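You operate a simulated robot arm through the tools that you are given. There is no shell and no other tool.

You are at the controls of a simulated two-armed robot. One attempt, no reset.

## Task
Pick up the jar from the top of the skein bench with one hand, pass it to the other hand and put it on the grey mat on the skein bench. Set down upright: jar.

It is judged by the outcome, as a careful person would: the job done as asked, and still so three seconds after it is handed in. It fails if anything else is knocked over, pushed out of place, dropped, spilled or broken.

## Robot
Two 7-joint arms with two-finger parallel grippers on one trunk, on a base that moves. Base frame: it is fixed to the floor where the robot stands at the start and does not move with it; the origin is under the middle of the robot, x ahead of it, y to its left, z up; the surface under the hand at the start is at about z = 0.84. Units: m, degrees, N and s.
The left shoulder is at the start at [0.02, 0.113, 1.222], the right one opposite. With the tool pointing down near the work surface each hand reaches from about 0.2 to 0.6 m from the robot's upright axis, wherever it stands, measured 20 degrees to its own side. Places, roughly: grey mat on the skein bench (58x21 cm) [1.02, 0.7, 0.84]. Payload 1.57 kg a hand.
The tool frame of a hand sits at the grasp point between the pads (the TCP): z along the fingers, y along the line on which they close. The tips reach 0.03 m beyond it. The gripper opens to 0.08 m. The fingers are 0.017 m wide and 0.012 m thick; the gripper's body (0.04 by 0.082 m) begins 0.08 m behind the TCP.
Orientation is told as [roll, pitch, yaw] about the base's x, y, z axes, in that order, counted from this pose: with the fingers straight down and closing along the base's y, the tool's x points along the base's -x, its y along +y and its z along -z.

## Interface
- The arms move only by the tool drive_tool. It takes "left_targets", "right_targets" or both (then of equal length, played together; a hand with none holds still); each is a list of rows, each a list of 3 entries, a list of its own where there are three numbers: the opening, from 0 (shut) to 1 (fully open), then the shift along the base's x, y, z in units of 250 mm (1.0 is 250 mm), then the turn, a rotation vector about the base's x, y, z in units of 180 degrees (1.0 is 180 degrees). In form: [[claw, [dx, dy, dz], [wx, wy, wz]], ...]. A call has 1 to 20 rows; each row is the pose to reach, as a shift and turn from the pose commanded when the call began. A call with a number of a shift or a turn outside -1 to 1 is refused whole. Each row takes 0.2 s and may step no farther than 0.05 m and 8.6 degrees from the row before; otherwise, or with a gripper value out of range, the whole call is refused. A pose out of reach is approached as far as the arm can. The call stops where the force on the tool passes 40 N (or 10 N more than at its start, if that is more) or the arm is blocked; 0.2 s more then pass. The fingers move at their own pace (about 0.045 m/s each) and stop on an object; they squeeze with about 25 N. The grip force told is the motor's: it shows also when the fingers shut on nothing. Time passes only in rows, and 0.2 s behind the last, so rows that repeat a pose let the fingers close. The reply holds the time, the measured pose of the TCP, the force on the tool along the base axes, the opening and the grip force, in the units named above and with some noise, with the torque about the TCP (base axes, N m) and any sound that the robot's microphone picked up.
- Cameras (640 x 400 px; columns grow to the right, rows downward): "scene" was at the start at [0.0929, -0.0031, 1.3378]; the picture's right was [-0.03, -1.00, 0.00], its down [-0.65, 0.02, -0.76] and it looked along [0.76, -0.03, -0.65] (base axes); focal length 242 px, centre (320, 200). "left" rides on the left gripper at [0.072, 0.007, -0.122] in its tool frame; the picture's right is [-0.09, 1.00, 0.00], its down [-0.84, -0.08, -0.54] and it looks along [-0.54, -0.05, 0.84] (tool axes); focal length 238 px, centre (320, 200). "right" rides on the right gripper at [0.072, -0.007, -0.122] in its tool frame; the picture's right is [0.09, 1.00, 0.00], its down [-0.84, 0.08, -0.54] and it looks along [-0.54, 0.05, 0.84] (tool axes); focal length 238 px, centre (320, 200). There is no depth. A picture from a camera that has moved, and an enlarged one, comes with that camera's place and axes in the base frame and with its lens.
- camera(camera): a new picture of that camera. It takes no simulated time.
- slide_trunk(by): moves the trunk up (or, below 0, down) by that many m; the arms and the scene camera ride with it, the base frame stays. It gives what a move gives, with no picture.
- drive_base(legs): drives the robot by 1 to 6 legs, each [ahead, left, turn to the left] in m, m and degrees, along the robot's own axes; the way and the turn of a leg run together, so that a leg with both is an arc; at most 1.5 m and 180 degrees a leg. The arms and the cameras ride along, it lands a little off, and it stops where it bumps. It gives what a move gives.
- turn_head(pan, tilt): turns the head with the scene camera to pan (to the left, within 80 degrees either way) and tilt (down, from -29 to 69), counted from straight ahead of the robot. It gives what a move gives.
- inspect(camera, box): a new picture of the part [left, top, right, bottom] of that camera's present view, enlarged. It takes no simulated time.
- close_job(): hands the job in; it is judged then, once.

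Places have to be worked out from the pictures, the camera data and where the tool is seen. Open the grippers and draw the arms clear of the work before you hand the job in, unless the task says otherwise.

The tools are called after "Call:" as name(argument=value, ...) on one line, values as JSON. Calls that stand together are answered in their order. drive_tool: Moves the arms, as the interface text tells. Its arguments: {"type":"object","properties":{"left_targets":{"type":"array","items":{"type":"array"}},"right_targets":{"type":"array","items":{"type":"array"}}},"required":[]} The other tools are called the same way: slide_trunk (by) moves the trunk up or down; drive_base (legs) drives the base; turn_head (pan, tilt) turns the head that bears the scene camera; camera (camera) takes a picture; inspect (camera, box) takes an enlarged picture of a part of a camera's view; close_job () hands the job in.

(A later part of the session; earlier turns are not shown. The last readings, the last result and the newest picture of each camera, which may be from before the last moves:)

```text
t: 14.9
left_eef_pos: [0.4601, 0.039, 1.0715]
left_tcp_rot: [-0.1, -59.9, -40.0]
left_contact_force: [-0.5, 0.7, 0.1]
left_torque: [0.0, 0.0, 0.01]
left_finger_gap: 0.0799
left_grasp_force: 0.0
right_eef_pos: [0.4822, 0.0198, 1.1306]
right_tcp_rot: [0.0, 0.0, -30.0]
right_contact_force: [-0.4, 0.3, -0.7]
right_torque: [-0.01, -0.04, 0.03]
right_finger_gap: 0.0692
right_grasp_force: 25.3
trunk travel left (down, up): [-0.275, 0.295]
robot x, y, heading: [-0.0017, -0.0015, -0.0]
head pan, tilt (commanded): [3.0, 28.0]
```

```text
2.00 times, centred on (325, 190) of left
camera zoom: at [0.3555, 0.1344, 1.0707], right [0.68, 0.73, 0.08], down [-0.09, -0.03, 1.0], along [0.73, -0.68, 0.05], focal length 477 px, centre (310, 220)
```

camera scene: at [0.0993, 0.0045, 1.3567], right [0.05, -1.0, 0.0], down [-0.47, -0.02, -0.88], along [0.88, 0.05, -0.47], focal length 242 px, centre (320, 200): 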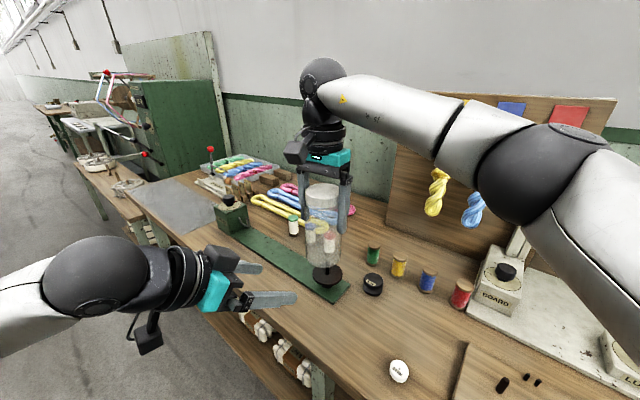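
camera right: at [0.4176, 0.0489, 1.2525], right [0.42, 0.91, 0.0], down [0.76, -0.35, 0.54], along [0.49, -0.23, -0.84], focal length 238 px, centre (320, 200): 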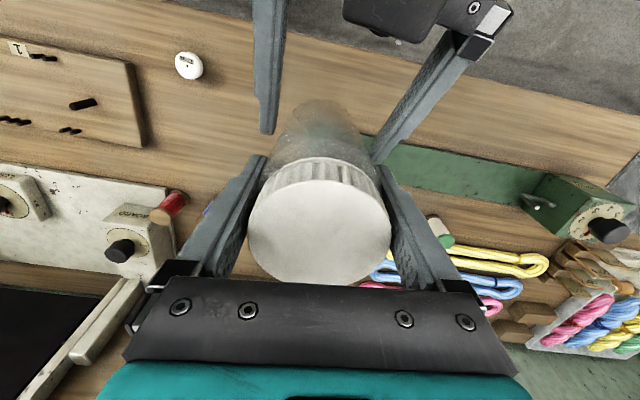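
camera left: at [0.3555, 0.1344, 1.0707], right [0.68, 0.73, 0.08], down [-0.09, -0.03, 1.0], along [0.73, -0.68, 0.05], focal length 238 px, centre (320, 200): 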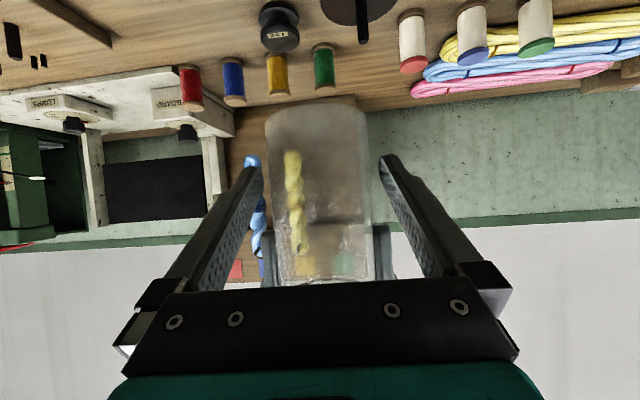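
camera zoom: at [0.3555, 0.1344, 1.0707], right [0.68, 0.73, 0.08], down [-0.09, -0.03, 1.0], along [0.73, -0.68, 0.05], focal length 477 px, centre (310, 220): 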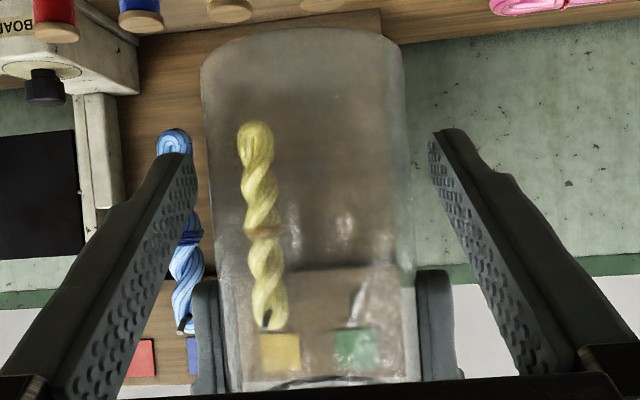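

Jar is about 1 mm off-centre toward the right finger; I correct that while advancing the last 2.5 cm.

Call:
drive_tool(left_targets=[[1, [0.018, -0.018, 0], [0, 0, 0]], [1, [0.046, -0.043, 0], [0, 0, 0]], [1, [0.0744, -0.0676, 0], [0, 0, 0]], [1, [0.0744, -0.0676, 0], [0, 0, 0]]])

Call:
camera(camera="right")

Call:
inspect(camera="scene", box=[220, 110, 400, 300])

Call:
inspect(camera="left", box=[230, 90, 420, 290])

```text
t: 15.9
left_eef_pos: [0.4797, 0.0222, 1.0736]
left_tcp_rot: [0.0, -60.0, -40.0]
left_contact_force: [-0.2, -0.5, 0.9]
left_torque: [0.02, 0.0, -0.02]
left_finger_gap: 0.0798
left_grasp_force: 0.2
right_eef_pos: [0.4824, 0.019, 1.1302]
right_tcp_rot: [0.0, 0.0, -30.0]
right_contact_force: [0.4, 0.9, -0.1]
right_torque: [-0.01, 0.01, 0.05]
right_finger_gap: 0.0691
right_grasp_force: 25.6
trunk travel left (down, up): [-0.275, 0.295]
robot x, y, heading: [-0.0032, 0.002, -0.1]
head pan, tilt (commanded): [3.0, 28.0]
```

```text
taken
camera right: at [0.4175, 0.0489, 1.2525], right [0.42, 0.91, 0.0], down [0.76, -0.35, 0.54], along [0.49, -0.23, -0.84], focal length 238 px, centre (320, 200)
```

right: 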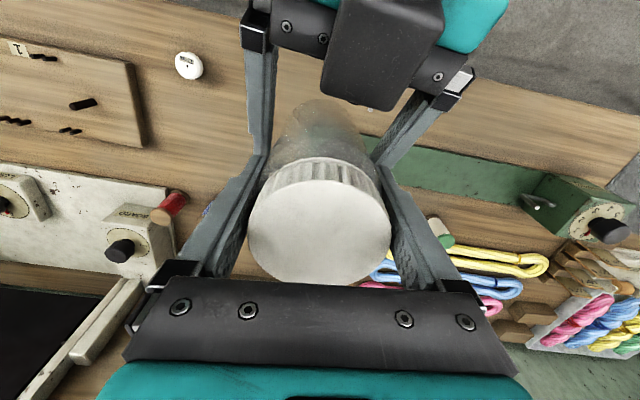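

```text
2.11 times, centred on (310, 205) of scene
camera zoom: at [0.0992, 0.0045, 1.3567], right [0.05, -1.0, 0.0], down [-0.47, -0.02, -0.88], along [0.88, 0.05, -0.47], focal length 509 px, centre (341, 190)
```

zoom: 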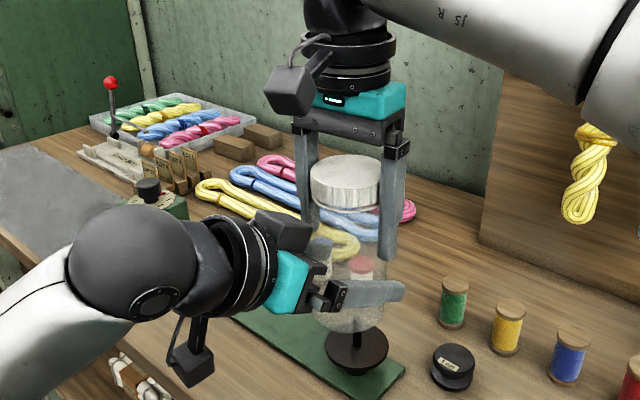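

```text
2.00 times, centred on (325, 190) of left
camera zoom: at [0.3737, 0.1176, 1.0714], right [0.68, 0.73, 0.08], down [-0.09, -0.03, 1.0], along [0.73, -0.68, 0.05], focal length 477 px, centre (310, 220)
```

zoom: 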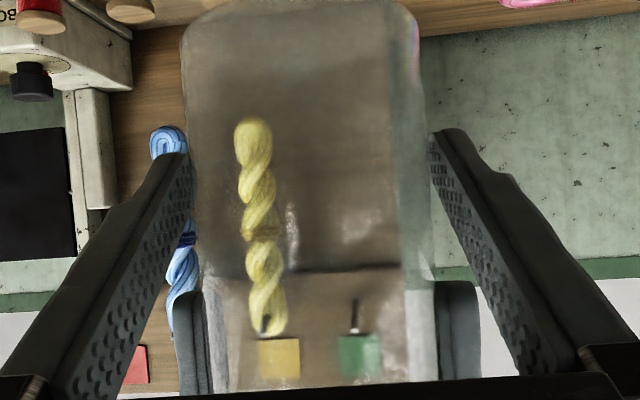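

No contact forces and the jar sits between the left fingers within about 1 mm. I close the left gripper on it while the right keeps hold.

Call:
drive_tool(left_targets=[[0, [0, 0, 0], [0, 0, 0]], [0, [0, 0, 0], [0, 0, 0]], [0, [0, 0, 0], [0, 0, 0]], [0, [0, 0, 0], [0, 0, 0]], [0, [0, 0, 0], [0, 0, 0]]])

Call:
inspect(camera="left", box=[230, 90, 420, 290])

Call:
camera(camera="right")

```text
t: 17.1
left_eef_pos: [0.4793, 0.0233, 1.0734]
left_tcp_rot: [0.1, -60.0, -39.9]
left_contact_force: [0.8, -1.5, 0.5]
left_torque: [0.11, -0.01, 0.22]
left_finger_gap: 0.0704
left_grasp_force: 25.0
right_eef_pos: [0.4828, 0.0195, 1.1287]
right_tcp_rot: [0.0, 0.0, -30.0]
right_contact_force: [-1.7, 0.5, -0.2]
right_torque: [-0.12, 0.16, -0.25]
right_finger_gap: 0.0693
right_grasp_force: 24.6
trunk travel left (down, up): [-0.275, 0.295]
robot x, y, heading: [0.0012, -0.0033, -0.1]
head pan, tilt (commanded): [3.0, 28.0]
```

```text
2.00 times, centred on (325, 190) of left
camera zoom: at [0.3736, 0.1177, 1.0714], right [0.67, 0.73, 0.08], down [-0.09, -0.03, 1.0], along [0.73, -0.68, 0.05], focal length 477 px, centre (310, 220)
```

zoom: 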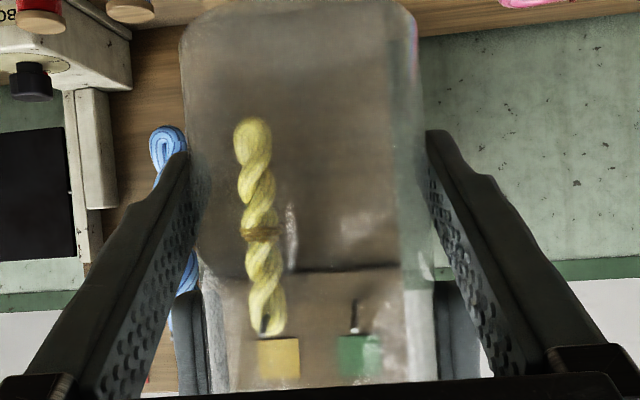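

```text
taken
camera right: at [0.4175, 0.049, 1.2525], right [0.42, 0.91, 0.0], down [0.76, -0.35, 0.54], along [0.49, -0.23, -0.84], focal length 238 px, centre (320, 200)
```

right: 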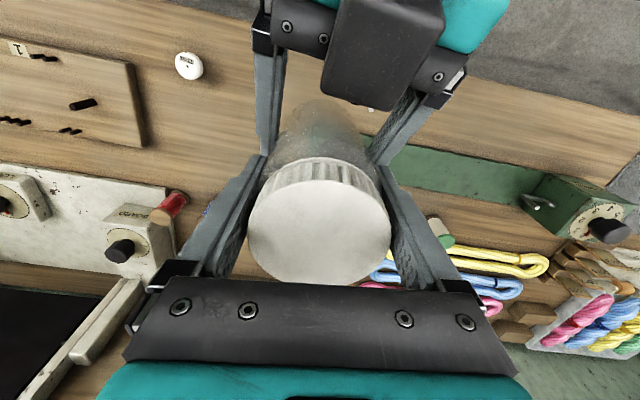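

Both hands now hold the jar (left 0.070 m, 25 N). I open the right gripper while the left holds still.

Call:
drive_tool(right_targets=[[1, [0, 0, 0], [0, 0, 0]], [1, [0, 0, 0], [0, 0, 0]], [1, [0, 0, 0], [0, 0, 0]]])

Call:
camera(camera="right")

Call:
inspect(camera="scene", box=[220, 110, 400, 300])

```text
t: 17.9
left_eef_pos: [0.4792, 0.0208, 1.0734]
left_tcp_rot: [-0.2, -59.9, -39.9]
left_contact_force: [-0.4, 0.4, -0.2]
left_torque: [0.02, 0.0, 0.01]
left_finger_gap: 0.0702
left_grasp_force: 25.0
right_eef_pos: [0.4819, 0.0189, 1.1303]
right_tcp_rot: [0.0, 0.0, -29.9]
right_contact_force: [0.1, -0.8, -0.6]
right_torque: [0.01, 0.01, 0.04]
right_finger_gap: 0.0801
right_grasp_force: 0.1
trunk travel left (down, up): [-0.275, 0.295]
robot x, y, heading: [-0.0024, 0.0019, 0.2]
head pan, tilt (commanded): [3.0, 28.0]
```

```text
taken
camera right: at [0.4176, 0.0489, 1.2525], right [0.42, 0.91, 0.0], down [0.76, -0.35, 0.54], along [0.49, -0.23, -0.84], focal length 238 px, centre (320, 200)
```

right: 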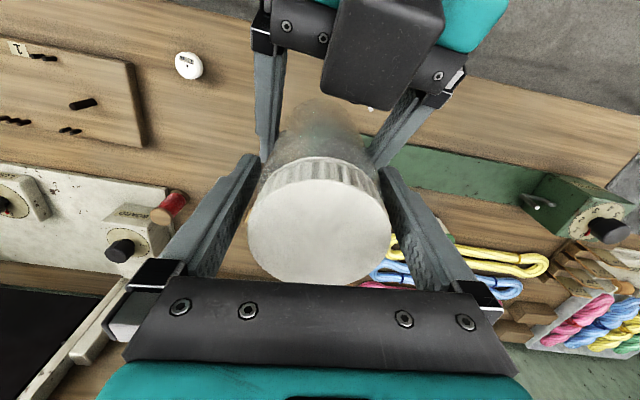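

```text
2.11 times, centred on (310, 205) of scene
camera zoom: at [0.0992, 0.0045, 1.3567], right [0.05, -1.0, 0.0], down [-0.47, -0.02, -0.88], along [0.88, 0.05, -0.47], focal length 509 px, centre (341, 190)
```

zoom: 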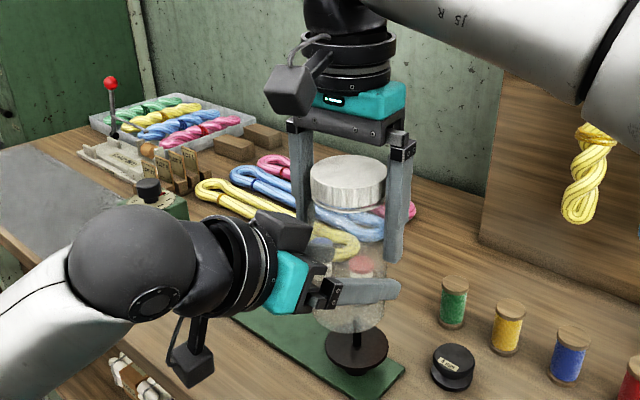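

The jar stays in the left hand, right fingers clear on both sides. I lift the right hand straight up off the jar, then later take it away to the right.

Call:
drive_tool(right_targets=[[1, [0, 0, 0.06], [0, 0, 0]], [1, [0, 0, 0.14], [0, 0, 0]], [1, [0, 0, 0.24], [0, 0, 0]], [1, [0, 0, 0.36], [0, 0, 0]], [1, [0, 0, 0.5], [0, 0, 0]], [1, [0, 0, 0.6], [0, 0, 0]]])

Call:
camera(camera="scene")

```text
t: 19.3
left_eef_pos: [0.4794, 0.0221, 1.0742]
left_tcp_rot: [0.0, -59.9, -40.0]
left_contact_force: [0.1, 0.1, 0.0]
left_torque: [0.02, 0.0, 0.02]
left_finger_gap: 0.0704
left_grasp_force: 24.5
right_eef_pos: [0.4783, 0.0184, 1.2722]
right_tcp_rot: [0.0, 0.0, -29.8]
right_contact_force: [0.3, -0.8, 0.1]
right_torque: [0.0, 0.03, 0.01]
right_finger_gap: 0.08
right_grasp_force: 0.1
right hand out of reach, approached as far as the arm can: row 6
trunk travel left (down, up): [-0.275, 0.295]
robot x, y, heading: [0.0009, -0.0013, -0.1]
head pan, tilt (commanded): [3.0, 28.0]
```

```text
taken
camera scene: at [0.0993, 0.0043, 1.3567], right [0.05, -1.0, 0.0], down [-0.47, -0.02, -0.88], along [0.88, 0.05, -0.47], focal length 242 px, centre (320, 200)
```

scene: 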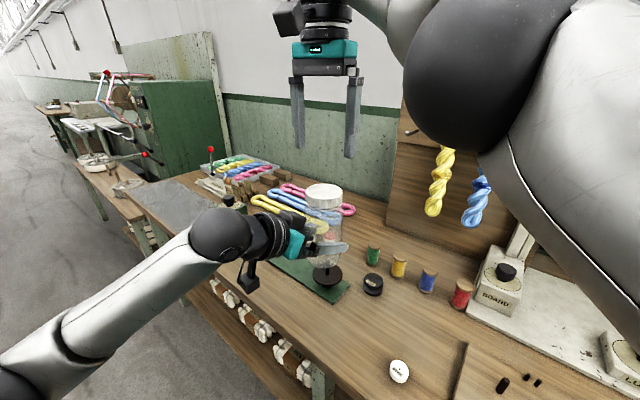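

The right hand is well above the lid. I move it sideways to the right and back to near its starting pose.

Call:
drive_tool(right_targets=[[1, [-0.04, -0.14, -0.02], [0, 0, 0.02]], [1, [-0.08, -0.28, -0.04], [0, 0, 0.045]], [1, [-0.12, -0.42, -0.08], [0, 0, 0.07]], [1, [-0.17, -0.56, -0.14], [0, 0, 0.095]], [1, [-0.22, -0.7, -0.2], [0, 0, 0.12]], [1, [-0.27, -0.84, -0.27], [0, 0, 0.145]], [1, [-0.32, -0.94, -0.34], [0, 0, 0.1667]], [1, [-0.32, -0.94, -0.34], [0, 0, 0.1667]]])

Call:
turn_head(pan=35, tilt=30)

Call:
camera(camera="scene")

```text
t: 21.1
left_eef_pos: [0.4794, 0.0229, 1.0734]
left_tcp_rot: [-0.1, -60.0, -39.9]
left_contact_force: [-0.3, 0.4, 0.4]
left_torque: [-0.01, 0.01, 0.02]
left_finger_gap: 0.0698
left_grasp_force: 25.2
right_eef_pos: [0.4009, -0.2159, 1.1865]
right_tcp_rot: [0.0, 0.1, 0.1]
right_contact_force: [0.3, 0.0, 1.2]
right_torque: [0.03, 0.01, -0.01]
right_finger_gap: 0.0803
right_grasp_force: 0.0
trunk travel left (down, up): [-0.275, 0.295]
robot x, y, heading: [0.0004, 0.0035, 0.1]
head pan, tilt (commanded): [3.0, 28.0]
```

```text
t: 22.0
left_eef_pos: [0.4788, 0.0221, 1.0741]
left_tcp_rot: [0.1, -60.1, -40.0]
left_contact_force: [0.2, -0.4, 1.0]
left_torque: [0.01, 0.04, -0.02]
left_finger_gap: 0.07
left_grasp_force: 25.0
right_eef_pos: [0.4019, -0.2171, 1.1876]
right_tcp_rot: [0.0, 0.0, 0.0]
right_contact_force: [-0.5, 0.1, 0.2]
right_torque: [-0.03, -0.03, -0.02]
right_finger_gap: 0.0798
right_grasp_force: 0.0
trunk travel left (down, up): [-0.275, 0.295]
robot x, y, heading: [-0.0002, 0.0022, 0.0]
head pan, tilt (commanded): [35.0, 30.0]
```

```text
taken
camera scene: at [0.0823, 0.0515, 1.3536], right [0.57, -0.82, 0.0], down [-0.41, -0.29, -0.87], along [0.71, 0.5, -0.5], focal length 242 px, centre (320, 200)
```

scene: 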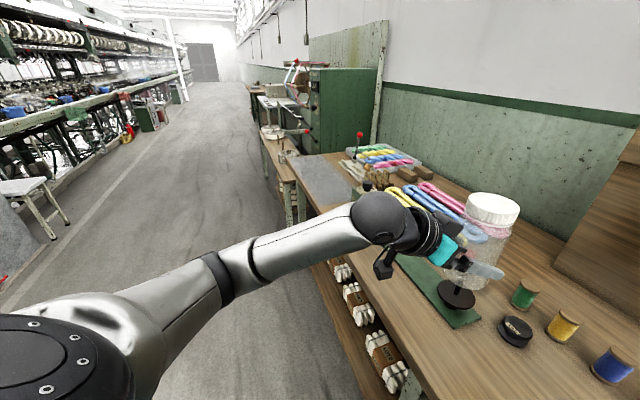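

The right hand is back out of the way and the left holds the jar upright over the bench. A pure slide parallel to the bench edge (direction about (0.60, 0.80)) of about 0.81 m puts the jar over the mat at the same distance from the edge. I raise the trunk 5 cm for margin over the twister's knob and slide halfway first.

Call:
slide_trunk(by=0.05)

Call:
drive_base(legs=[[0.239, 0.321, 0]])

Call:
camera(camera="scene")

Call:
camera(camera="left")

```text
t: 23.0
left_eef_pos: [0.4793, 0.023, 1.1231]
left_tcp_rot: [0.0, -60.0, -40.1]
left_contact_force: [0.0, 0.6, -1.8]
left_torque: [-0.02, 0.01, 0.01]
left_finger_gap: 0.0701
left_grasp_force: 24.6
right_eef_pos: [0.4013, -0.2172, 1.2375]
right_tcp_rot: [0.0, 0.0, 0.0]
right_contact_force: [0.4, -0.3, -0.8]
right_torque: [0.02, 0.0, 0.01]
right_finger_gap: 0.0801
right_grasp_force: 0.1
trunk travel left (down, up): [-0.325, 0.245]
robot x, y, heading: [-0.0015, -0.0011, -0.0]
head pan, tilt (commanded): [35.0, 30.0]
```

```text
t: 25.5
left_eef_pos: [0.7231, 0.3431, 1.1216]
left_tcp_rot: [0.0, -60.0, -39.8]
left_contact_force: [0.2, 0.6, -1.2]
left_torque: [-0.01, 0.01, -0.01]
left_finger_gap: 0.0702
left_grasp_force: 24.6
right_eef_pos: [0.6476, 0.1034, 1.2379]
right_tcp_rot: [0.1, 0.0, 0.1]
right_contact_force: [0.2, 0.0, -0.4]
right_torque: [0.0, -0.01, 0.01]
right_finger_gap: 0.0802
right_grasp_force: 0.1
trunk travel left (down, up): [-0.325, 0.245]
robot x, y, heading: [0.2462, 0.3176, -0.1]
head pan, tilt (commanded): [35.0, 30.0]
```

```text
taken
camera scene: at [0.3273, 0.3713, 1.4035], right [0.57, -0.82, 0.0], down [-0.41, -0.29, -0.87], along [0.71, 0.5, -0.5], focal length 242 px, centre (320, 200)
```

scene: 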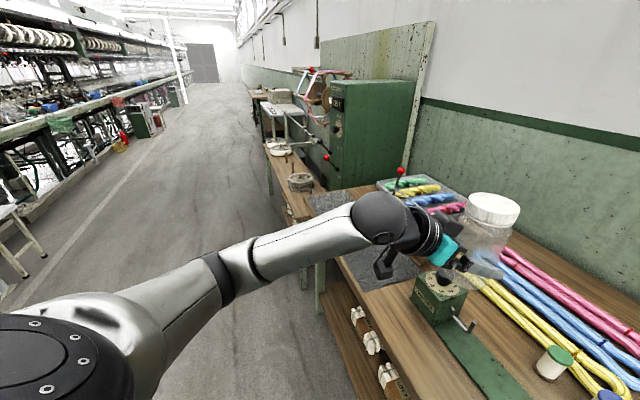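

```text
taken
camera left: at [0.6184, 0.4375, 1.1213], right [0.67, 0.73, 0.08], down [-0.09, -0.03, 1.0], along [0.73, -0.68, 0.05], focal length 238 px, centre (320, 200)
```

left: 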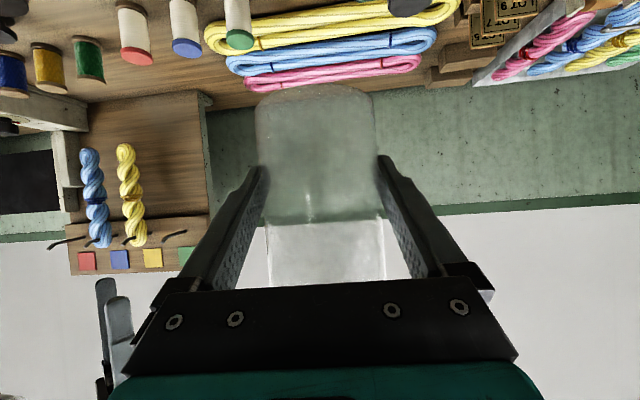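

Halfway: the jar is steady (25 N grip) and well above everything. I drive the second half.

Call:
drive_base(legs=[[0.246, 0.324, 0]])

Call:
camera(camera="scene")

Call:
camera(camera="left")

Call:
camera(camera="right")

```text
t: 28.0
left_eef_pos: [0.9695, 0.6741, 1.1241]
left_tcp_rot: [-0.2, -60.0, -39.8]
left_contact_force: [0.2, -1.0, -1.1]
left_torque: [-0.01, -0.01, 0.01]
left_finger_gap: 0.0698
left_grasp_force: 25.1
right_eef_pos: [0.8905, 0.436, 1.2374]
right_tcp_rot: [-0.1, 0.1, 0.1]
right_contact_force: [0.5, -0.4, 0.6]
right_torque: [-0.02, 0.05, 0.02]
right_finger_gap: 0.0799
right_grasp_force: 0.1
trunk travel left (down, up): [-0.325, 0.245]
robot x, y, heading: [0.4904, 0.6534, 0.3]
head pan, tilt (commanded): [35.0, 30.0]
```

```text
taken
camera scene: at [0.5725, 0.7029, 1.4035], right [0.58, -0.82, 0.0], down [-0.41, -0.29, -0.87], along [0.71, 0.5, -0.5], focal length 242 px, centre (320, 200)
```

scene: 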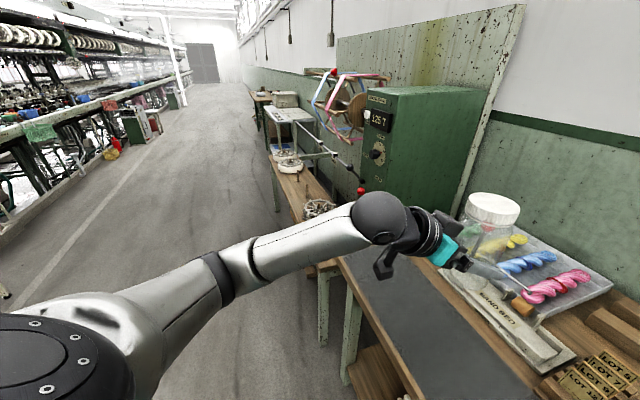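

```text
taken
camera left: at [0.8636, 0.7695, 1.1213], right [0.67, 0.73, 0.08], down [-0.09, -0.03, 1.0], along [0.73, -0.68, 0.05], focal length 238 px, centre (320, 200)
```

left: 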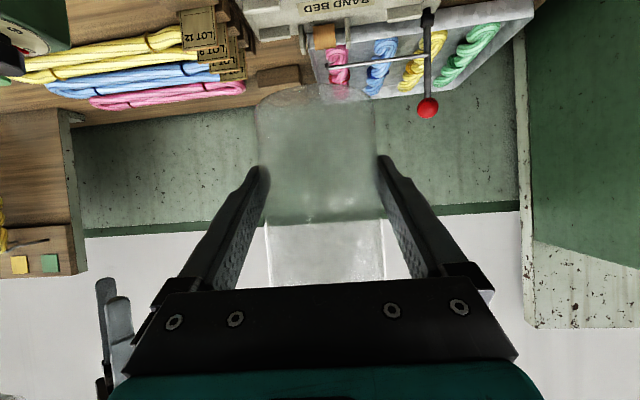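

```text
taken
camera right: at [0.8208, 0.4277, 1.3603], right [-0.09, 1.0, 0.0], down [0.84, 0.08, 0.54], along [0.54, 0.05, -0.84], focal length 238 px, centre (320, 200)
```

right: 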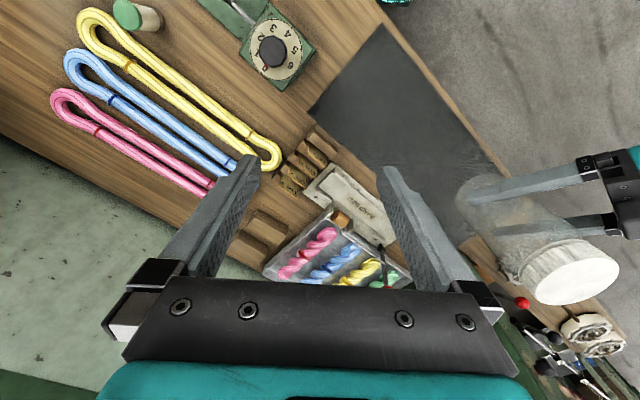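

Jar is at about (0.974, 0.671), which projects to the middle of the mat's width about 5 cm short of its centre. No items are beneath it. I lower the trunk 0.13 m, leaving the jar about 10 cm above the mat.

Call:
slide_trunk(by=-0.13)

Call:
turn_head(pan=5, tilt=45)

Call:
camera(camera="scene")

Call:
camera(camera="left")

Call:
camera(camera="right")

```text
t: 29.6
left_eef_pos: [0.9684, 0.6737, 0.9938]
left_tcp_rot: [0.0, -60.1, -39.8]
left_contact_force: [0.1, 0.1, -1.5]
left_torque: [0.03, 0.03, -0.02]
left_finger_gap: 0.0699
left_grasp_force: 25.4
right_eef_pos: [0.8917, 0.4356, 1.1077]
right_tcp_rot: [0.0, 0.1, 0.1]
right_contact_force: [0.5, -0.9, 0.7]
right_torque: [-0.02, 0.03, 0.04]
right_finger_gap: 0.0801
right_grasp_force: 0.1
trunk travel left (down, up): [-0.195, 0.375]
robot x, y, heading: [0.4922, 0.653, -0.0]
head pan, tilt (commanded): [35.0, 30.0]
```

```text
t: 30.6
left_eef_pos: [0.9695, 0.674, 0.9926]
left_tcp_rot: [0.0, -60.0, -39.8]
left_contact_force: [0.1, 0.1, -0.8]
left_torque: [0.0, -0.01, 0.0]
left_finger_gap: 0.0702
left_grasp_force: 24.9
right_eef_pos: [0.8916, 0.4348, 1.1064]
right_tcp_rot: [0.0, 0.0, 0.1]
right_contact_force: [0.3, -0.5, -0.1]
right_torque: [0.03, 0.03, -0.02]
right_finger_gap: 0.0801
right_grasp_force: 0.1
trunk travel left (down, up): [-0.195, 0.375]
robot x, y, heading: [0.4907, 0.6499, -0.1]
head pan, tilt (commanded): [5.0, 45.0]
```

```text
taken
camera scene: at [0.5792, 0.6577, 1.251], right [0.09, -1.0, 0.0], down [-0.7, -0.06, -0.71], along [0.7, 0.06, -0.71], focal length 242 px, centre (320, 200)
```

scene: 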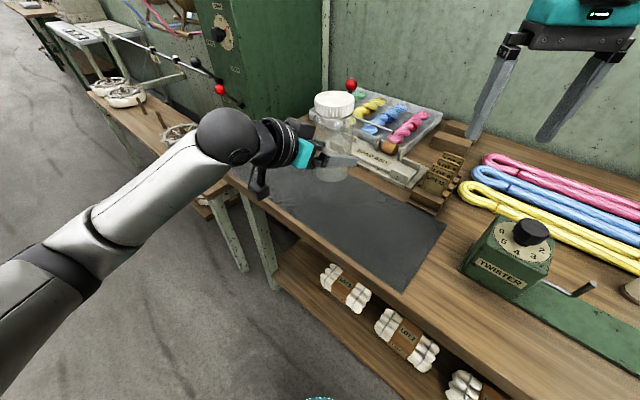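

```text
taken
camera left: at [0.8633, 0.7691, 0.9914], right [0.67, 0.73, 0.08], down [-0.09, -0.03, 1.0], along [0.73, -0.68, 0.05], focal length 238 px, centre (320, 200)
```

left: 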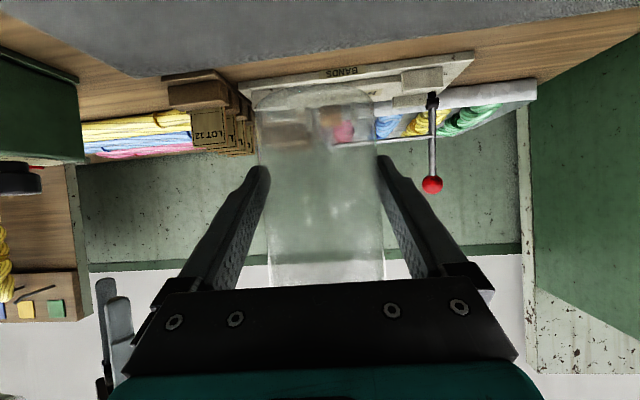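

```text
taken
camera right: at [0.8204, 0.4273, 1.2304], right [-0.09, 1.0, 0.0], down [0.84, 0.08, 0.54], along [0.54, 0.05, -0.84], focal length 238 px, centre (320, 200)
```

right: 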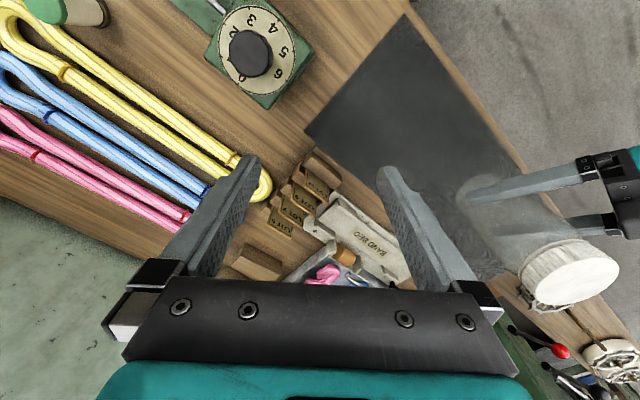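

Left TCP is at z 0.993, jar base about 0.942; the mat below is clear and the hand camera hangs outside the bench edge. I lower 8.5 cm with the arm, leaving about 1.5 cm.

Call:
drive_tool(left_targets=[[0, [0, 0, -0.08], [0, 0, 0]], [0, [0, 0, -0.16], [0, 0, 0]], [0, [0, 0, -0.24], [0, 0, 0]], [0, [0, 0, -0.3], [0, 0, 0]], [0, [0, 0, -0.34], [0, 0, 0]], [0, [0, 0, -0.34], [0, 0, 0]]])

Call:
inspect(camera="scene", box=[220, 80, 440, 280])

Call:
camera(camera="left")

Call:
inspect(camera="right", box=[400, 120, 640, 320])

```text
t: 31.9
left_eef_pos: [0.9684, 0.674, 0.9076]
left_tcp_rot: [0.0, -60.0, -39.8]
left_contact_force: [-0.4, -0.7, -1.0]
left_torque: [0.02, 0.03, -0.01]
left_finger_gap: 0.0701
left_grasp_force: 24.5
right_eef_pos: [0.891, 0.4357, 1.1071]
right_tcp_rot: [0.0, 0.0, 0.1]
right_contact_force: [-0.9, -0.5, -1.0]
right_torque: [0.03, 0.03, 0.02]
right_finger_gap: 0.0801
right_grasp_force: 0.2
trunk travel left (down, up): [-0.195, 0.375]
robot x, y, heading: [0.4912, 0.6534, -0.1]
head pan, tilt (commanded): [5.0, 45.0]
```

```text
2.00 times, centred on (330, 180) of scene
camera zoom: at [0.5792, 0.6576, 1.251], right [0.09, -1.0, 0.0], down [-0.7, -0.06, -0.71], along [0.7, 0.06, -0.71], focal length 484 px, centre (300, 240)
```

zoom: 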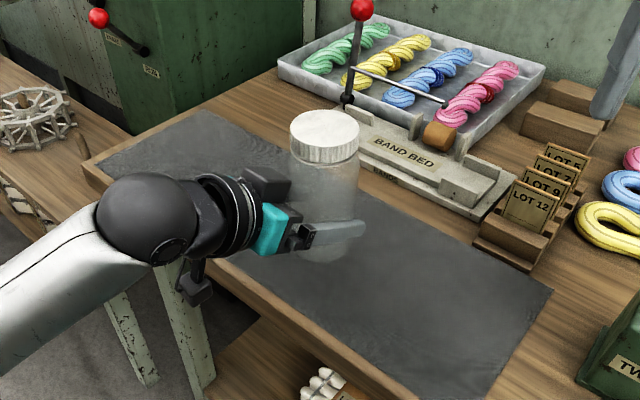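

```text
taken
camera left: at [0.8628, 0.7694, 0.9074], right [0.67, 0.73, 0.08], down [-0.09, -0.03, 1.0], along [0.73, -0.68, 0.05], focal length 238 px, centre (320, 200)
```

left: 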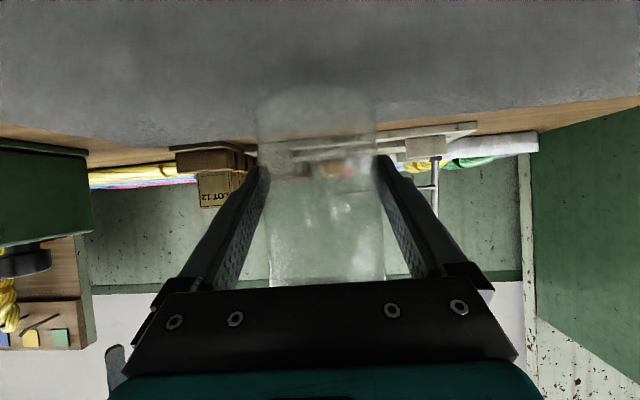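

```text
2.00 times, centred on (520, 220) of right
camera zoom: at [0.8204, 0.4273, 1.2304], right [-0.09, 1.0, 0.0], down [0.84, 0.08, 0.54], along [0.54, 0.05, -0.84], focal length 477 px, centre (-80, 160)
```

zoom: 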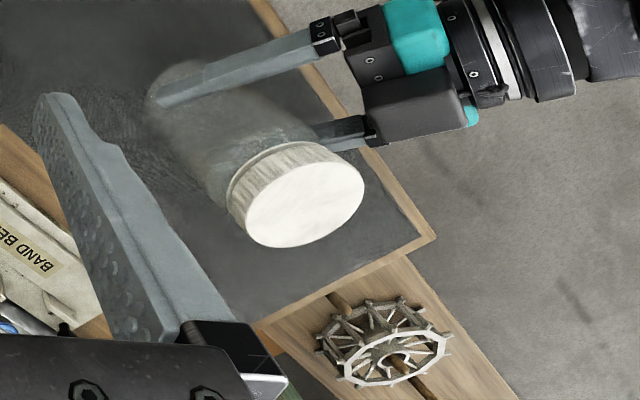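

The jar hovers about 1.5 cm above the mat, inside its edges with margin. I lower it 1 cm in small steps and read the force.

Call:
drive_tool(left_targets=[[0, [0, 0, -0.012], [0, 0, 0]], [0, [0, 0, -0.024], [0, 0, 0]], [0, [0, 0, -0.036], [0, 0, 0]], [0, [0, 0, -0.044], [0, 0, 0]], [0, [0, 0, -0.044], [0, 0, 0]]])

Call:
inspect(camera="left", box=[230, 60, 420, 190])

```text
t: 33.1
left_eef_pos: [0.9671, 0.6722, 0.8973]
left_tcp_rot: [0.0, -60.0, -39.8]
left_contact_force: [0.3, -0.7, -0.1]
left_torque: [0.03, -0.01, 0.02]
left_finger_gap: 0.0702
left_grasp_force: 25.0
right_eef_pos: [0.891, 0.4344, 1.1081]
right_tcp_rot: [0.0, 0.0, 0.1]
right_contact_force: [-0.2, 0.2, -0.4]
right_torque: [0.04, -0.01, -0.03]
right_finger_gap: 0.0802
right_grasp_force: 0.0
trunk travel left (down, up): [-0.195, 0.375]
robot x, y, heading: [0.4904, 0.6518, 0.4]
head pan, tilt (commanded): [5.0, 45.0]
```

```text
3.08 times, centred on (325, 125) of left
camera zoom: at [0.8625, 0.7681, 0.8958], right [0.67, 0.73, 0.08], down [-0.09, -0.03, 1.0], along [0.73, -0.68, 0.05], focal length 733 px, centre (305, 431)
```

zoom: 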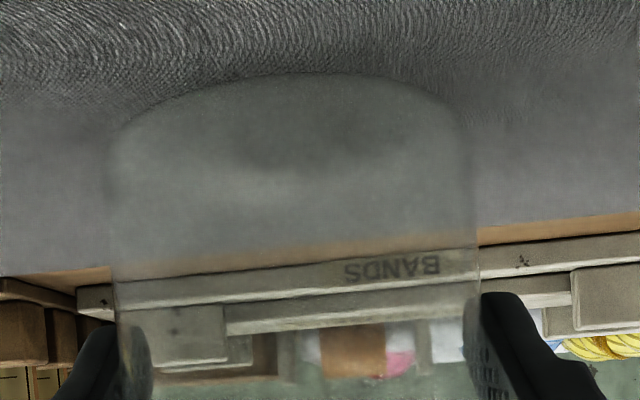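

Still no contact; a few mm remain. I step down 4 mm more and read.

Call:
drive_tool(left_targets=[[0, [0, 0, -0.008], [0, 0, 0]], [0, [0, 0, -0.016], [0, 0, 0]], [0, [0, 0, -0.016], [0, 0, 0]]])

Call:
inspect(camera="left", box=[230, 60, 420, 190])

```text
t: 34.0
left_eef_pos: [0.9694, 0.6733, 0.8922]
left_tcp_rot: [0.0, -60.0, -39.9]
left_contact_force: [0.1, 0.1, -0.1]
left_torque: [0.02, 0.03, 0.01]
left_finger_gap: 0.0699
left_grasp_force: 25.0
right_eef_pos: [0.8916, 0.4348, 1.1076]
right_tcp_rot: [0.0, 0.0, 0.2]
right_contact_force: [-0.7, 0.7, 0.2]
right_torque: [-0.02, 0.01, 0.04]
right_finger_gap: 0.0802
right_grasp_force: 0.1
trunk travel left (down, up): [-0.195, 0.375]
robot x, y, heading: [0.4906, 0.6491, -0.0]
head pan, tilt (commanded): [5.0, 45.0]
```

```text
3.08 times, centred on (325, 125) of left
camera zoom: at [0.8633, 0.7689, 0.8913], right [0.67, 0.73, 0.08], down [-0.09, -0.03, 1.0], along [0.73, -0.68, 0.05], focal length 733 px, centre (305, 431)
```

zoom: 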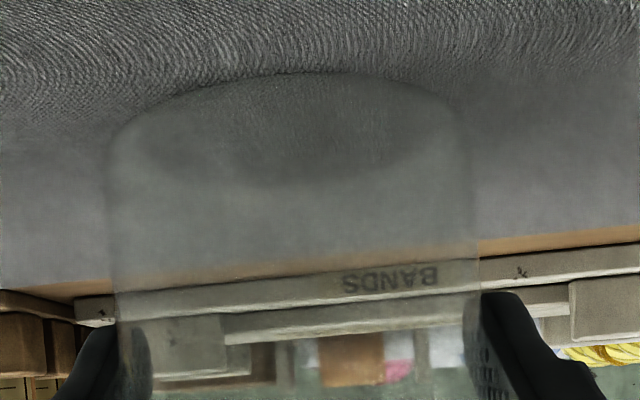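

Force z near zero, so it may be just touching. I go 2 mm further in 1 mm steps and look for an upward force.

Call:
drive_tool(left_targets=[[0, [0, 0, -0.004], [0, 0, 0]], [0, [0, 0, -0.008], [0, 0, 0]], [0, [0, 0, -0.008], [0, 0, 0]]])

```text
t: 34.8
left_eef_pos: [0.9698, 0.6734, 0.8926]
left_tcp_rot: [-0.1, -60.1, -40.0]
left_contact_force: [-0.5, 0.3, 0.8]
left_torque: [0.07, -0.03, 0.0]
left_finger_gap: 0.07
left_grasp_force: 25.2
right_eef_pos: [0.8906, 0.4348, 1.1084]
right_tcp_rot: [0.0, 0.0, 0.1]
right_contact_force: [-0.1, 0.4, -0.6]
right_torque: [-0.01, 0.0, 0.03]
right_finger_gap: 0.0801
right_grasp_force: 0.1
trunk travel left (down, up): [-0.195, 0.375]
robot x, y, heading: [0.4885, 0.6532, -0.1]
head pan, tilt (commanded): [5.0, 45.0]
```

Slight upward force appears. One more 2 mm to make sure of contact.

Call:
drive_tool(left_targets=[[0, [0, 0, -0.004], [0, 0, 0]], [0, [0, 0, -0.008], [0, 0, 0]], [0, [0, 0, -0.008], [0, 0, 0]]])

Call:
inspect(camera="left", box=[230, 60, 420, 190])

Call:
inspect(camera="scene", box=[250, 110, 410, 260])

```text
t: 35.5
left_eef_pos: [0.9696, 0.6736, 0.8913]
left_tcp_rot: [0.3, -60.5, -40.0]
left_contact_force: [-2.1, 1.5, 14.0]
left_torque: [0.26, 0.12, 0.05]
left_finger_gap: 0.07
left_grasp_force: 24.8
right_eef_pos: [0.8913, 0.434, 1.1075]
right_tcp_rot: [0.0, -0.1, 0.1]
right_contact_force: [0.3, 0.8, 0.7]
right_torque: [0.0, 0.0, -0.01]
right_finger_gap: 0.0799
right_grasp_force: 0.2
trunk travel left (down, up): [-0.195, 0.375]
robot x, y, heading: [0.4897, 0.6473, 0.4]
head pan, tilt (commanded): [5.0, 45.0]
```

```text
3.08 times, centred on (325, 125) of left
camera zoom: at [0.8639, 0.7695, 0.8895], right [0.67, 0.73, 0.08], down [-0.1, -0.02, 1.0], along [0.73, -0.68, 0.05], focal length 733 px, centre (305, 431)
```

zoom: 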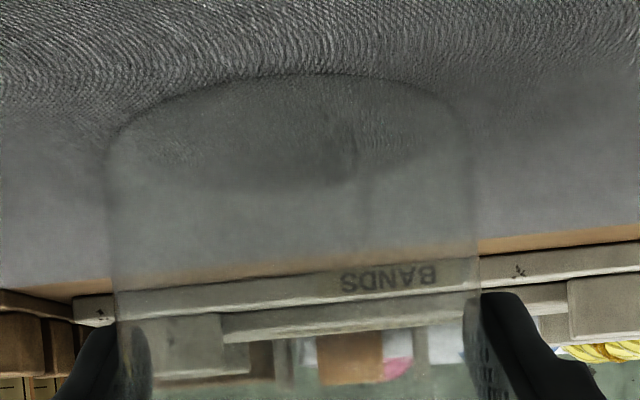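

```text
2.67 times, centred on (330, 185) of scene
camera zoom: at [0.578, 0.6576, 1.2512], right [0.09, -1.0, 0.0], down [-0.7, -0.06, -0.71], along [0.7, 0.06, -0.71], focal length 645 px, centre (293, 240)
```

zoom: 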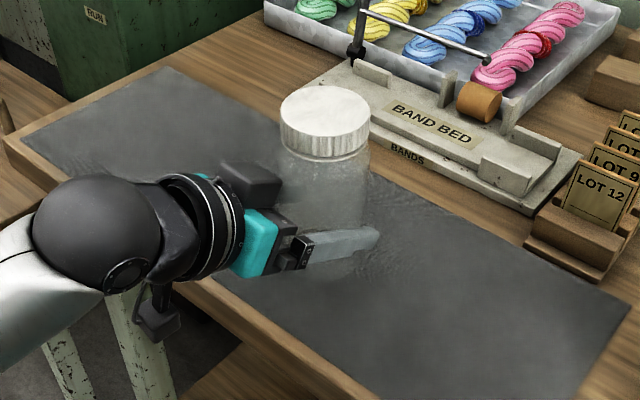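

Firm contact: 14 N upward, jar on the mat. I ease up 1.5 mm to unload it and then open the left gripper.

Call:
drive_tool(left_targets=[[0, [0, 0, 0.006], [0, 0, 0]], [0, [0, 0, 0.006], [0, 0, 0]]])

```text
t: 36.1
left_eef_pos: [0.9695, 0.6741, 0.8922]
left_tcp_rot: [0.2, -60.2, -40.0]
left_contact_force: [1.6, 0.3, 12.6]
left_torque: [0.05, -0.23, 0.02]
left_finger_gap: 0.07
left_grasp_force: 25.1
right_eef_pos: [0.8908, 0.4351, 1.1079]
right_tcp_rot: [0.0, -0.1, 0.1]
right_contact_force: [0.7, 0.0, -0.7]
right_torque: [0.01, 0.02, -0.01]
right_finger_gap: 0.0798
right_grasp_force: 0.0
trunk travel left (down, up): [-0.195, 0.375]
robot x, y, heading: [0.4911, 0.6511, 0.2]
head pan, tilt (commanded): [5.0, 45.0]
```

Still 12.6 N of push; I ease up another millimetre.

Call:
drive_tool(left_targets=[[0, [0, 0, 0.004], [0, 0, 0]], [0, [0, 0, 0.004], [0, 0, 0]]])

```text
t: 36.8
left_eef_pos: [0.9698, 0.6739, 0.8912]
left_tcp_rot: [0.0, -60.0, -40.0]
left_contact_force: [1.5, 0.7, 10.9]
left_torque: [0.08, -0.36, 0.05]
left_finger_gap: 0.0701
left_grasp_force: 25.5
right_eef_pos: [0.8909, 0.4353, 1.1066]
right_tcp_rot: [0.0, 0.0, 0.1]
right_contact_force: [0.0, -1.4, 0.4]
right_torque: [-0.01, -0.01, 0.0]
right_finger_gap: 0.08
right_grasp_force: 0.1
trunk travel left (down, up): [-0.195, 0.375]
robot x, y, heading: [0.4884, 0.6538, 0.0]
head pan, tilt (commanded): [5.0, 45.0]
```

Force is falling slowly; I ease up a little more.

Call:
drive_tool(left_targets=[[0, [0, 0, 0.004], [0, 0, 0]], [0, [0, 0, 0.004], [0, 0, 0]]])

Call:
inspect(camera="left", box=[230, 60, 420, 190])

Call:
inspect(camera="scene", box=[250, 110, 410, 260])

```text
t: 37.4
left_eef_pos: [0.9685, 0.6749, 0.8918]
left_tcp_rot: [0.0, -60.0, -39.7]
left_contact_force: [3.8, 0.0, 8.6]
left_torque: [-0.02, -0.41, -0.02]
left_finger_gap: 0.0701
left_grasp_force: 25.2
right_eef_pos: [0.891, 0.4339, 1.1082]
right_tcp_rot: [0.1, 0.1, 0.1]
right_contact_force: [-0.1, -0.2, -0.2]
right_torque: [0.01, 0.04, -0.04]
right_finger_gap: 0.0803
right_grasp_force: 0.1
trunk travel left (down, up): [-0.195, 0.375]
robot x, y, heading: [0.4891, 0.65, -0.1]
head pan, tilt (commanded): [5.0, 45.0]
```

```text
3.08 times, centred on (325, 125) of left
camera zoom: at [0.8631, 0.7694, 0.8903], right [0.67, 0.73, 0.08], down [-0.09, -0.03, 1.0], along [0.73, -0.68, 0.05], focal length 733 px, centre (305, 431)
```

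zoom: 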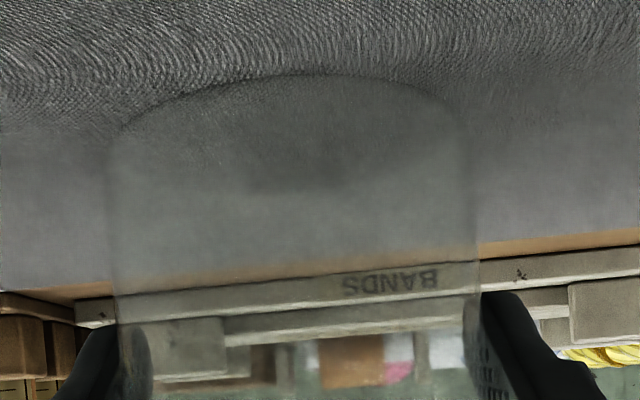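

```text
2.67 times, centred on (330, 185) of scene
camera zoom: at [0.5789, 0.6575, 1.251], right [0.09, -1.0, 0.0], down [-0.7, -0.06, -0.71], along [0.7, 0.06, -0.71], focal length 645 px, centre (293, 240)
```

zoom: 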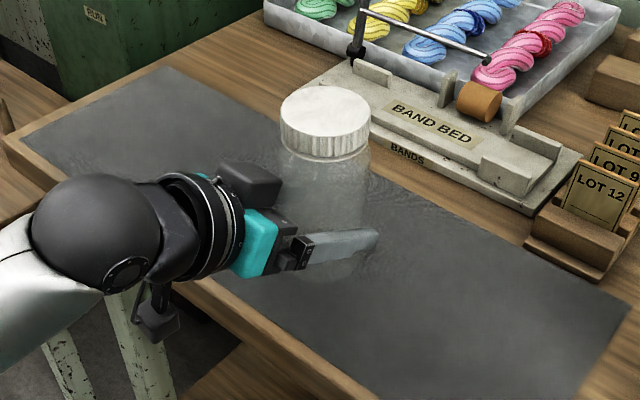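

Still 8.6 N. I keep easing up in small steps until the push is gone.

Call:
drive_tool(left_targets=[[0, [0, 0, 0.004], [0, 0, 0]], [0, [0, 0, 0.004], [0, 0, 0]], [0, [0, 0, 0.004], [0, 0, 0]]])

```text
t: 38.1
left_eef_pos: [0.9679, 0.6754, 0.8918]
left_tcp_rot: [-0.1, -59.8, -39.7]
left_contact_force: [-0.2, 0.1, 1.5]
left_torque: [-0.06, -0.04, -0.03]
left_finger_gap: 0.0704
left_grasp_force: 25.2
right_eef_pos: [0.8916, 0.434, 1.1071]
right_tcp_rot: [0.0, 0.0, 0.0]
right_contact_force: [0.8, -0.3, 0.3]
right_torque: [0.01, -0.01, 0.01]
right_finger_gap: 0.0801
right_grasp_force: 0.1
trunk travel left (down, up): [-0.195, 0.375]
robot x, y, heading: [0.4919, 0.6511, 0.2]
head pan, tilt (commanded): [5.0, 45.0]
```

Load is down to 1.5 N with torques near zero: the jar rests on the mat. I open the left gripper.

Call:
drive_tool(left_targets=[[1, [0, 0, 0], [0, 0, 0]], [1, [0, 0, 0], [0, 0, 0]], [1, [0, 0, 0], [0, 0, 0]]])

Call:
inspect(camera="left", box=[220, 60, 420, 260])

Call:
inspect(camera="scene", box=[250, 110, 410, 260])

Call:
inspect(camera="right", box=[400, 120, 640, 320])

```text
t: 39.0
left_eef_pos: [0.9688, 0.6748, 0.8933]
left_tcp_rot: [-0.1, -60.0, -39.8]
left_contact_force: [0.7, 0.3, 0.2]
left_torque: [0.05, -0.03, 0.02]
left_finger_gap: 0.0798
left_grasp_force: 0.1
right_eef_pos: [0.8912, 0.4349, 1.1076]
right_tcp_rot: [0.0, -0.1, 0.1]
right_contact_force: [0.8, 1.0, -0.1]
right_torque: [0.01, -0.02, 0.01]
right_finger_gap: 0.08
right_grasp_force: 0.2
trunk travel left (down, up): [-0.195, 0.375]
robot x, y, heading: [0.4917, 0.6507, 0.1]
head pan, tilt (commanded): [5.0, 45.0]
```

```text
2.00 times, centred on (320, 160) of left
camera zoom: at [0.8629, 0.7697, 0.8917], right [0.67, 0.73, 0.08], down [-0.09, -0.03, 1.0], along [0.73, -0.68, 0.05], focal length 477 px, centre (320, 280)
```

zoom: 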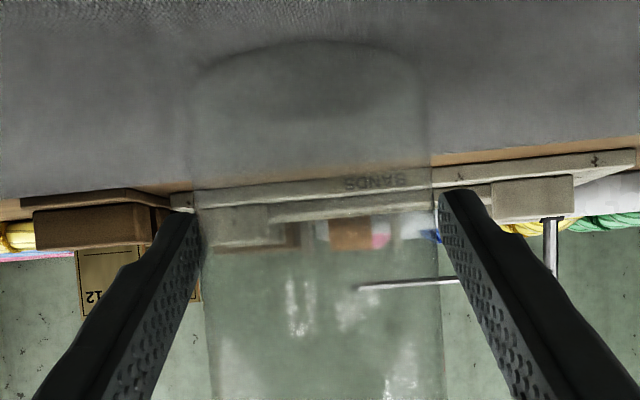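

```text
2.67 times, centred on (330, 185) of scene
camera zoom: at [0.5791, 0.6576, 1.251], right [0.09, -1.0, 0.0], down [-0.7, -0.06, -0.71], along [0.7, 0.06, -0.71], focal length 645 px, centre (293, 240)
```

zoom: 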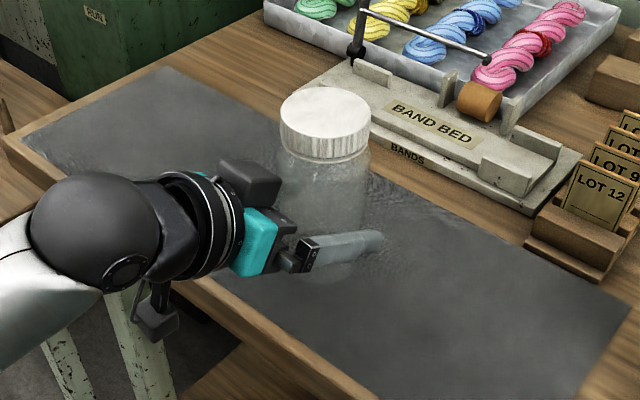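

```text
2.00 times, centred on (520, 220) of right
camera zoom: at [0.8204, 0.4273, 1.2304], right [-0.09, 1.0, 0.0], down [0.84, 0.08, 0.54], along [0.54, 0.05, -0.84], focal length 477 px, centre (-80, 160)
```

zoom: 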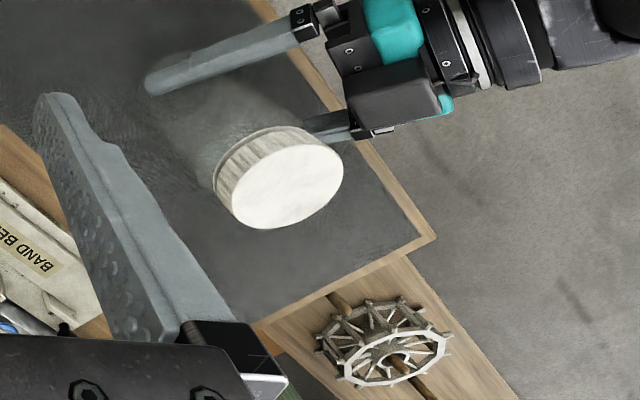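

The jar stands upright on the mat with the fingers free on both sides. I withdraw the left hand slowly back and up along its own finger direction.

Call:
drive_tool(left_targets=[[1, [-0.027, 0.022, 0.02], [0, 0, 0]], [1, [-0.066, 0.055, 0.05], [0, 0, 0]], [1, [-0.12, 0.1, 0.09], [0, 0, 0]], [1, [-0.186, 0.155, 0.14], [0, 0, 0]], [1, [-0.253, 0.211, 0.19], [0, 0, 0]], [1, [-0.32, 0.266, 0.24], [0, 0, 0]], [1, [-0.32, 0.266, 0.24], [0, 0, 0]]])

Call:
camera(camera="scene")

Call:
camera(camera="left")

```text
t: 40.5
left_eef_pos: [0.8888, 0.7398, 0.9528]
left_tcp_rot: [-0.1, -60.0, -39.8]
left_contact_force: [0.7, -0.2, -0.6]
left_torque: [0.01, 0.02, 0.01]
left_finger_gap: 0.0801
left_grasp_force: 0.1
right_eef_pos: [0.8918, 0.4346, 1.1065]
right_tcp_rot: [0.1, 0.0, 0.1]
right_contact_force: [-0.2, -0.1, 0.8]
right_torque: [0.02, -0.02, 0.01]
right_finger_gap: 0.0802
right_grasp_force: 0.0
trunk travel left (down, up): [-0.195, 0.375]
robot x, y, heading: [0.4911, 0.6562, -0.1]
head pan, tilt (commanded): [5.0, 45.0]
```

```text
taken
camera scene: at [0.5792, 0.6576, 1.251], right [0.09, -1.0, 0.0], down [-0.7, -0.06, -0.71], along [0.7, 0.06, -0.71], focal length 242 px, centre (320, 200)
```

scene: 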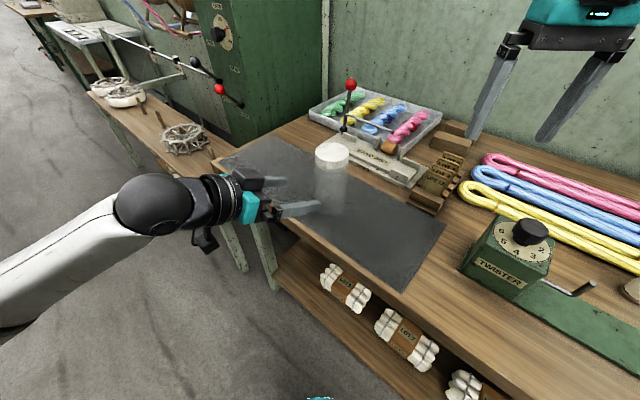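

```text
taken
camera left: at [0.7844, 0.8341, 0.9514], right [0.67, 0.73, 0.08], down [-0.09, -0.03, 1.0], along [0.73, -0.68, 0.05], focal length 238 px, centre (320, 200)
```

left: 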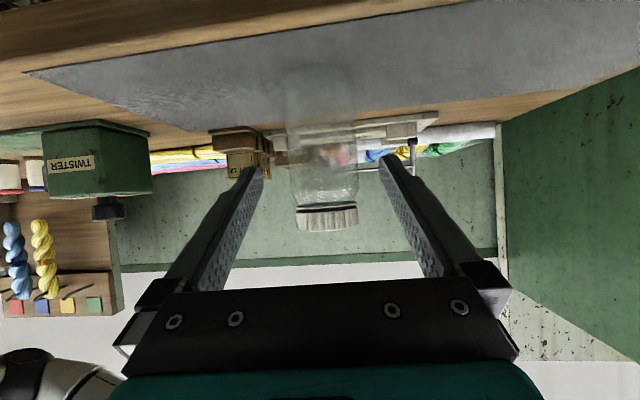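

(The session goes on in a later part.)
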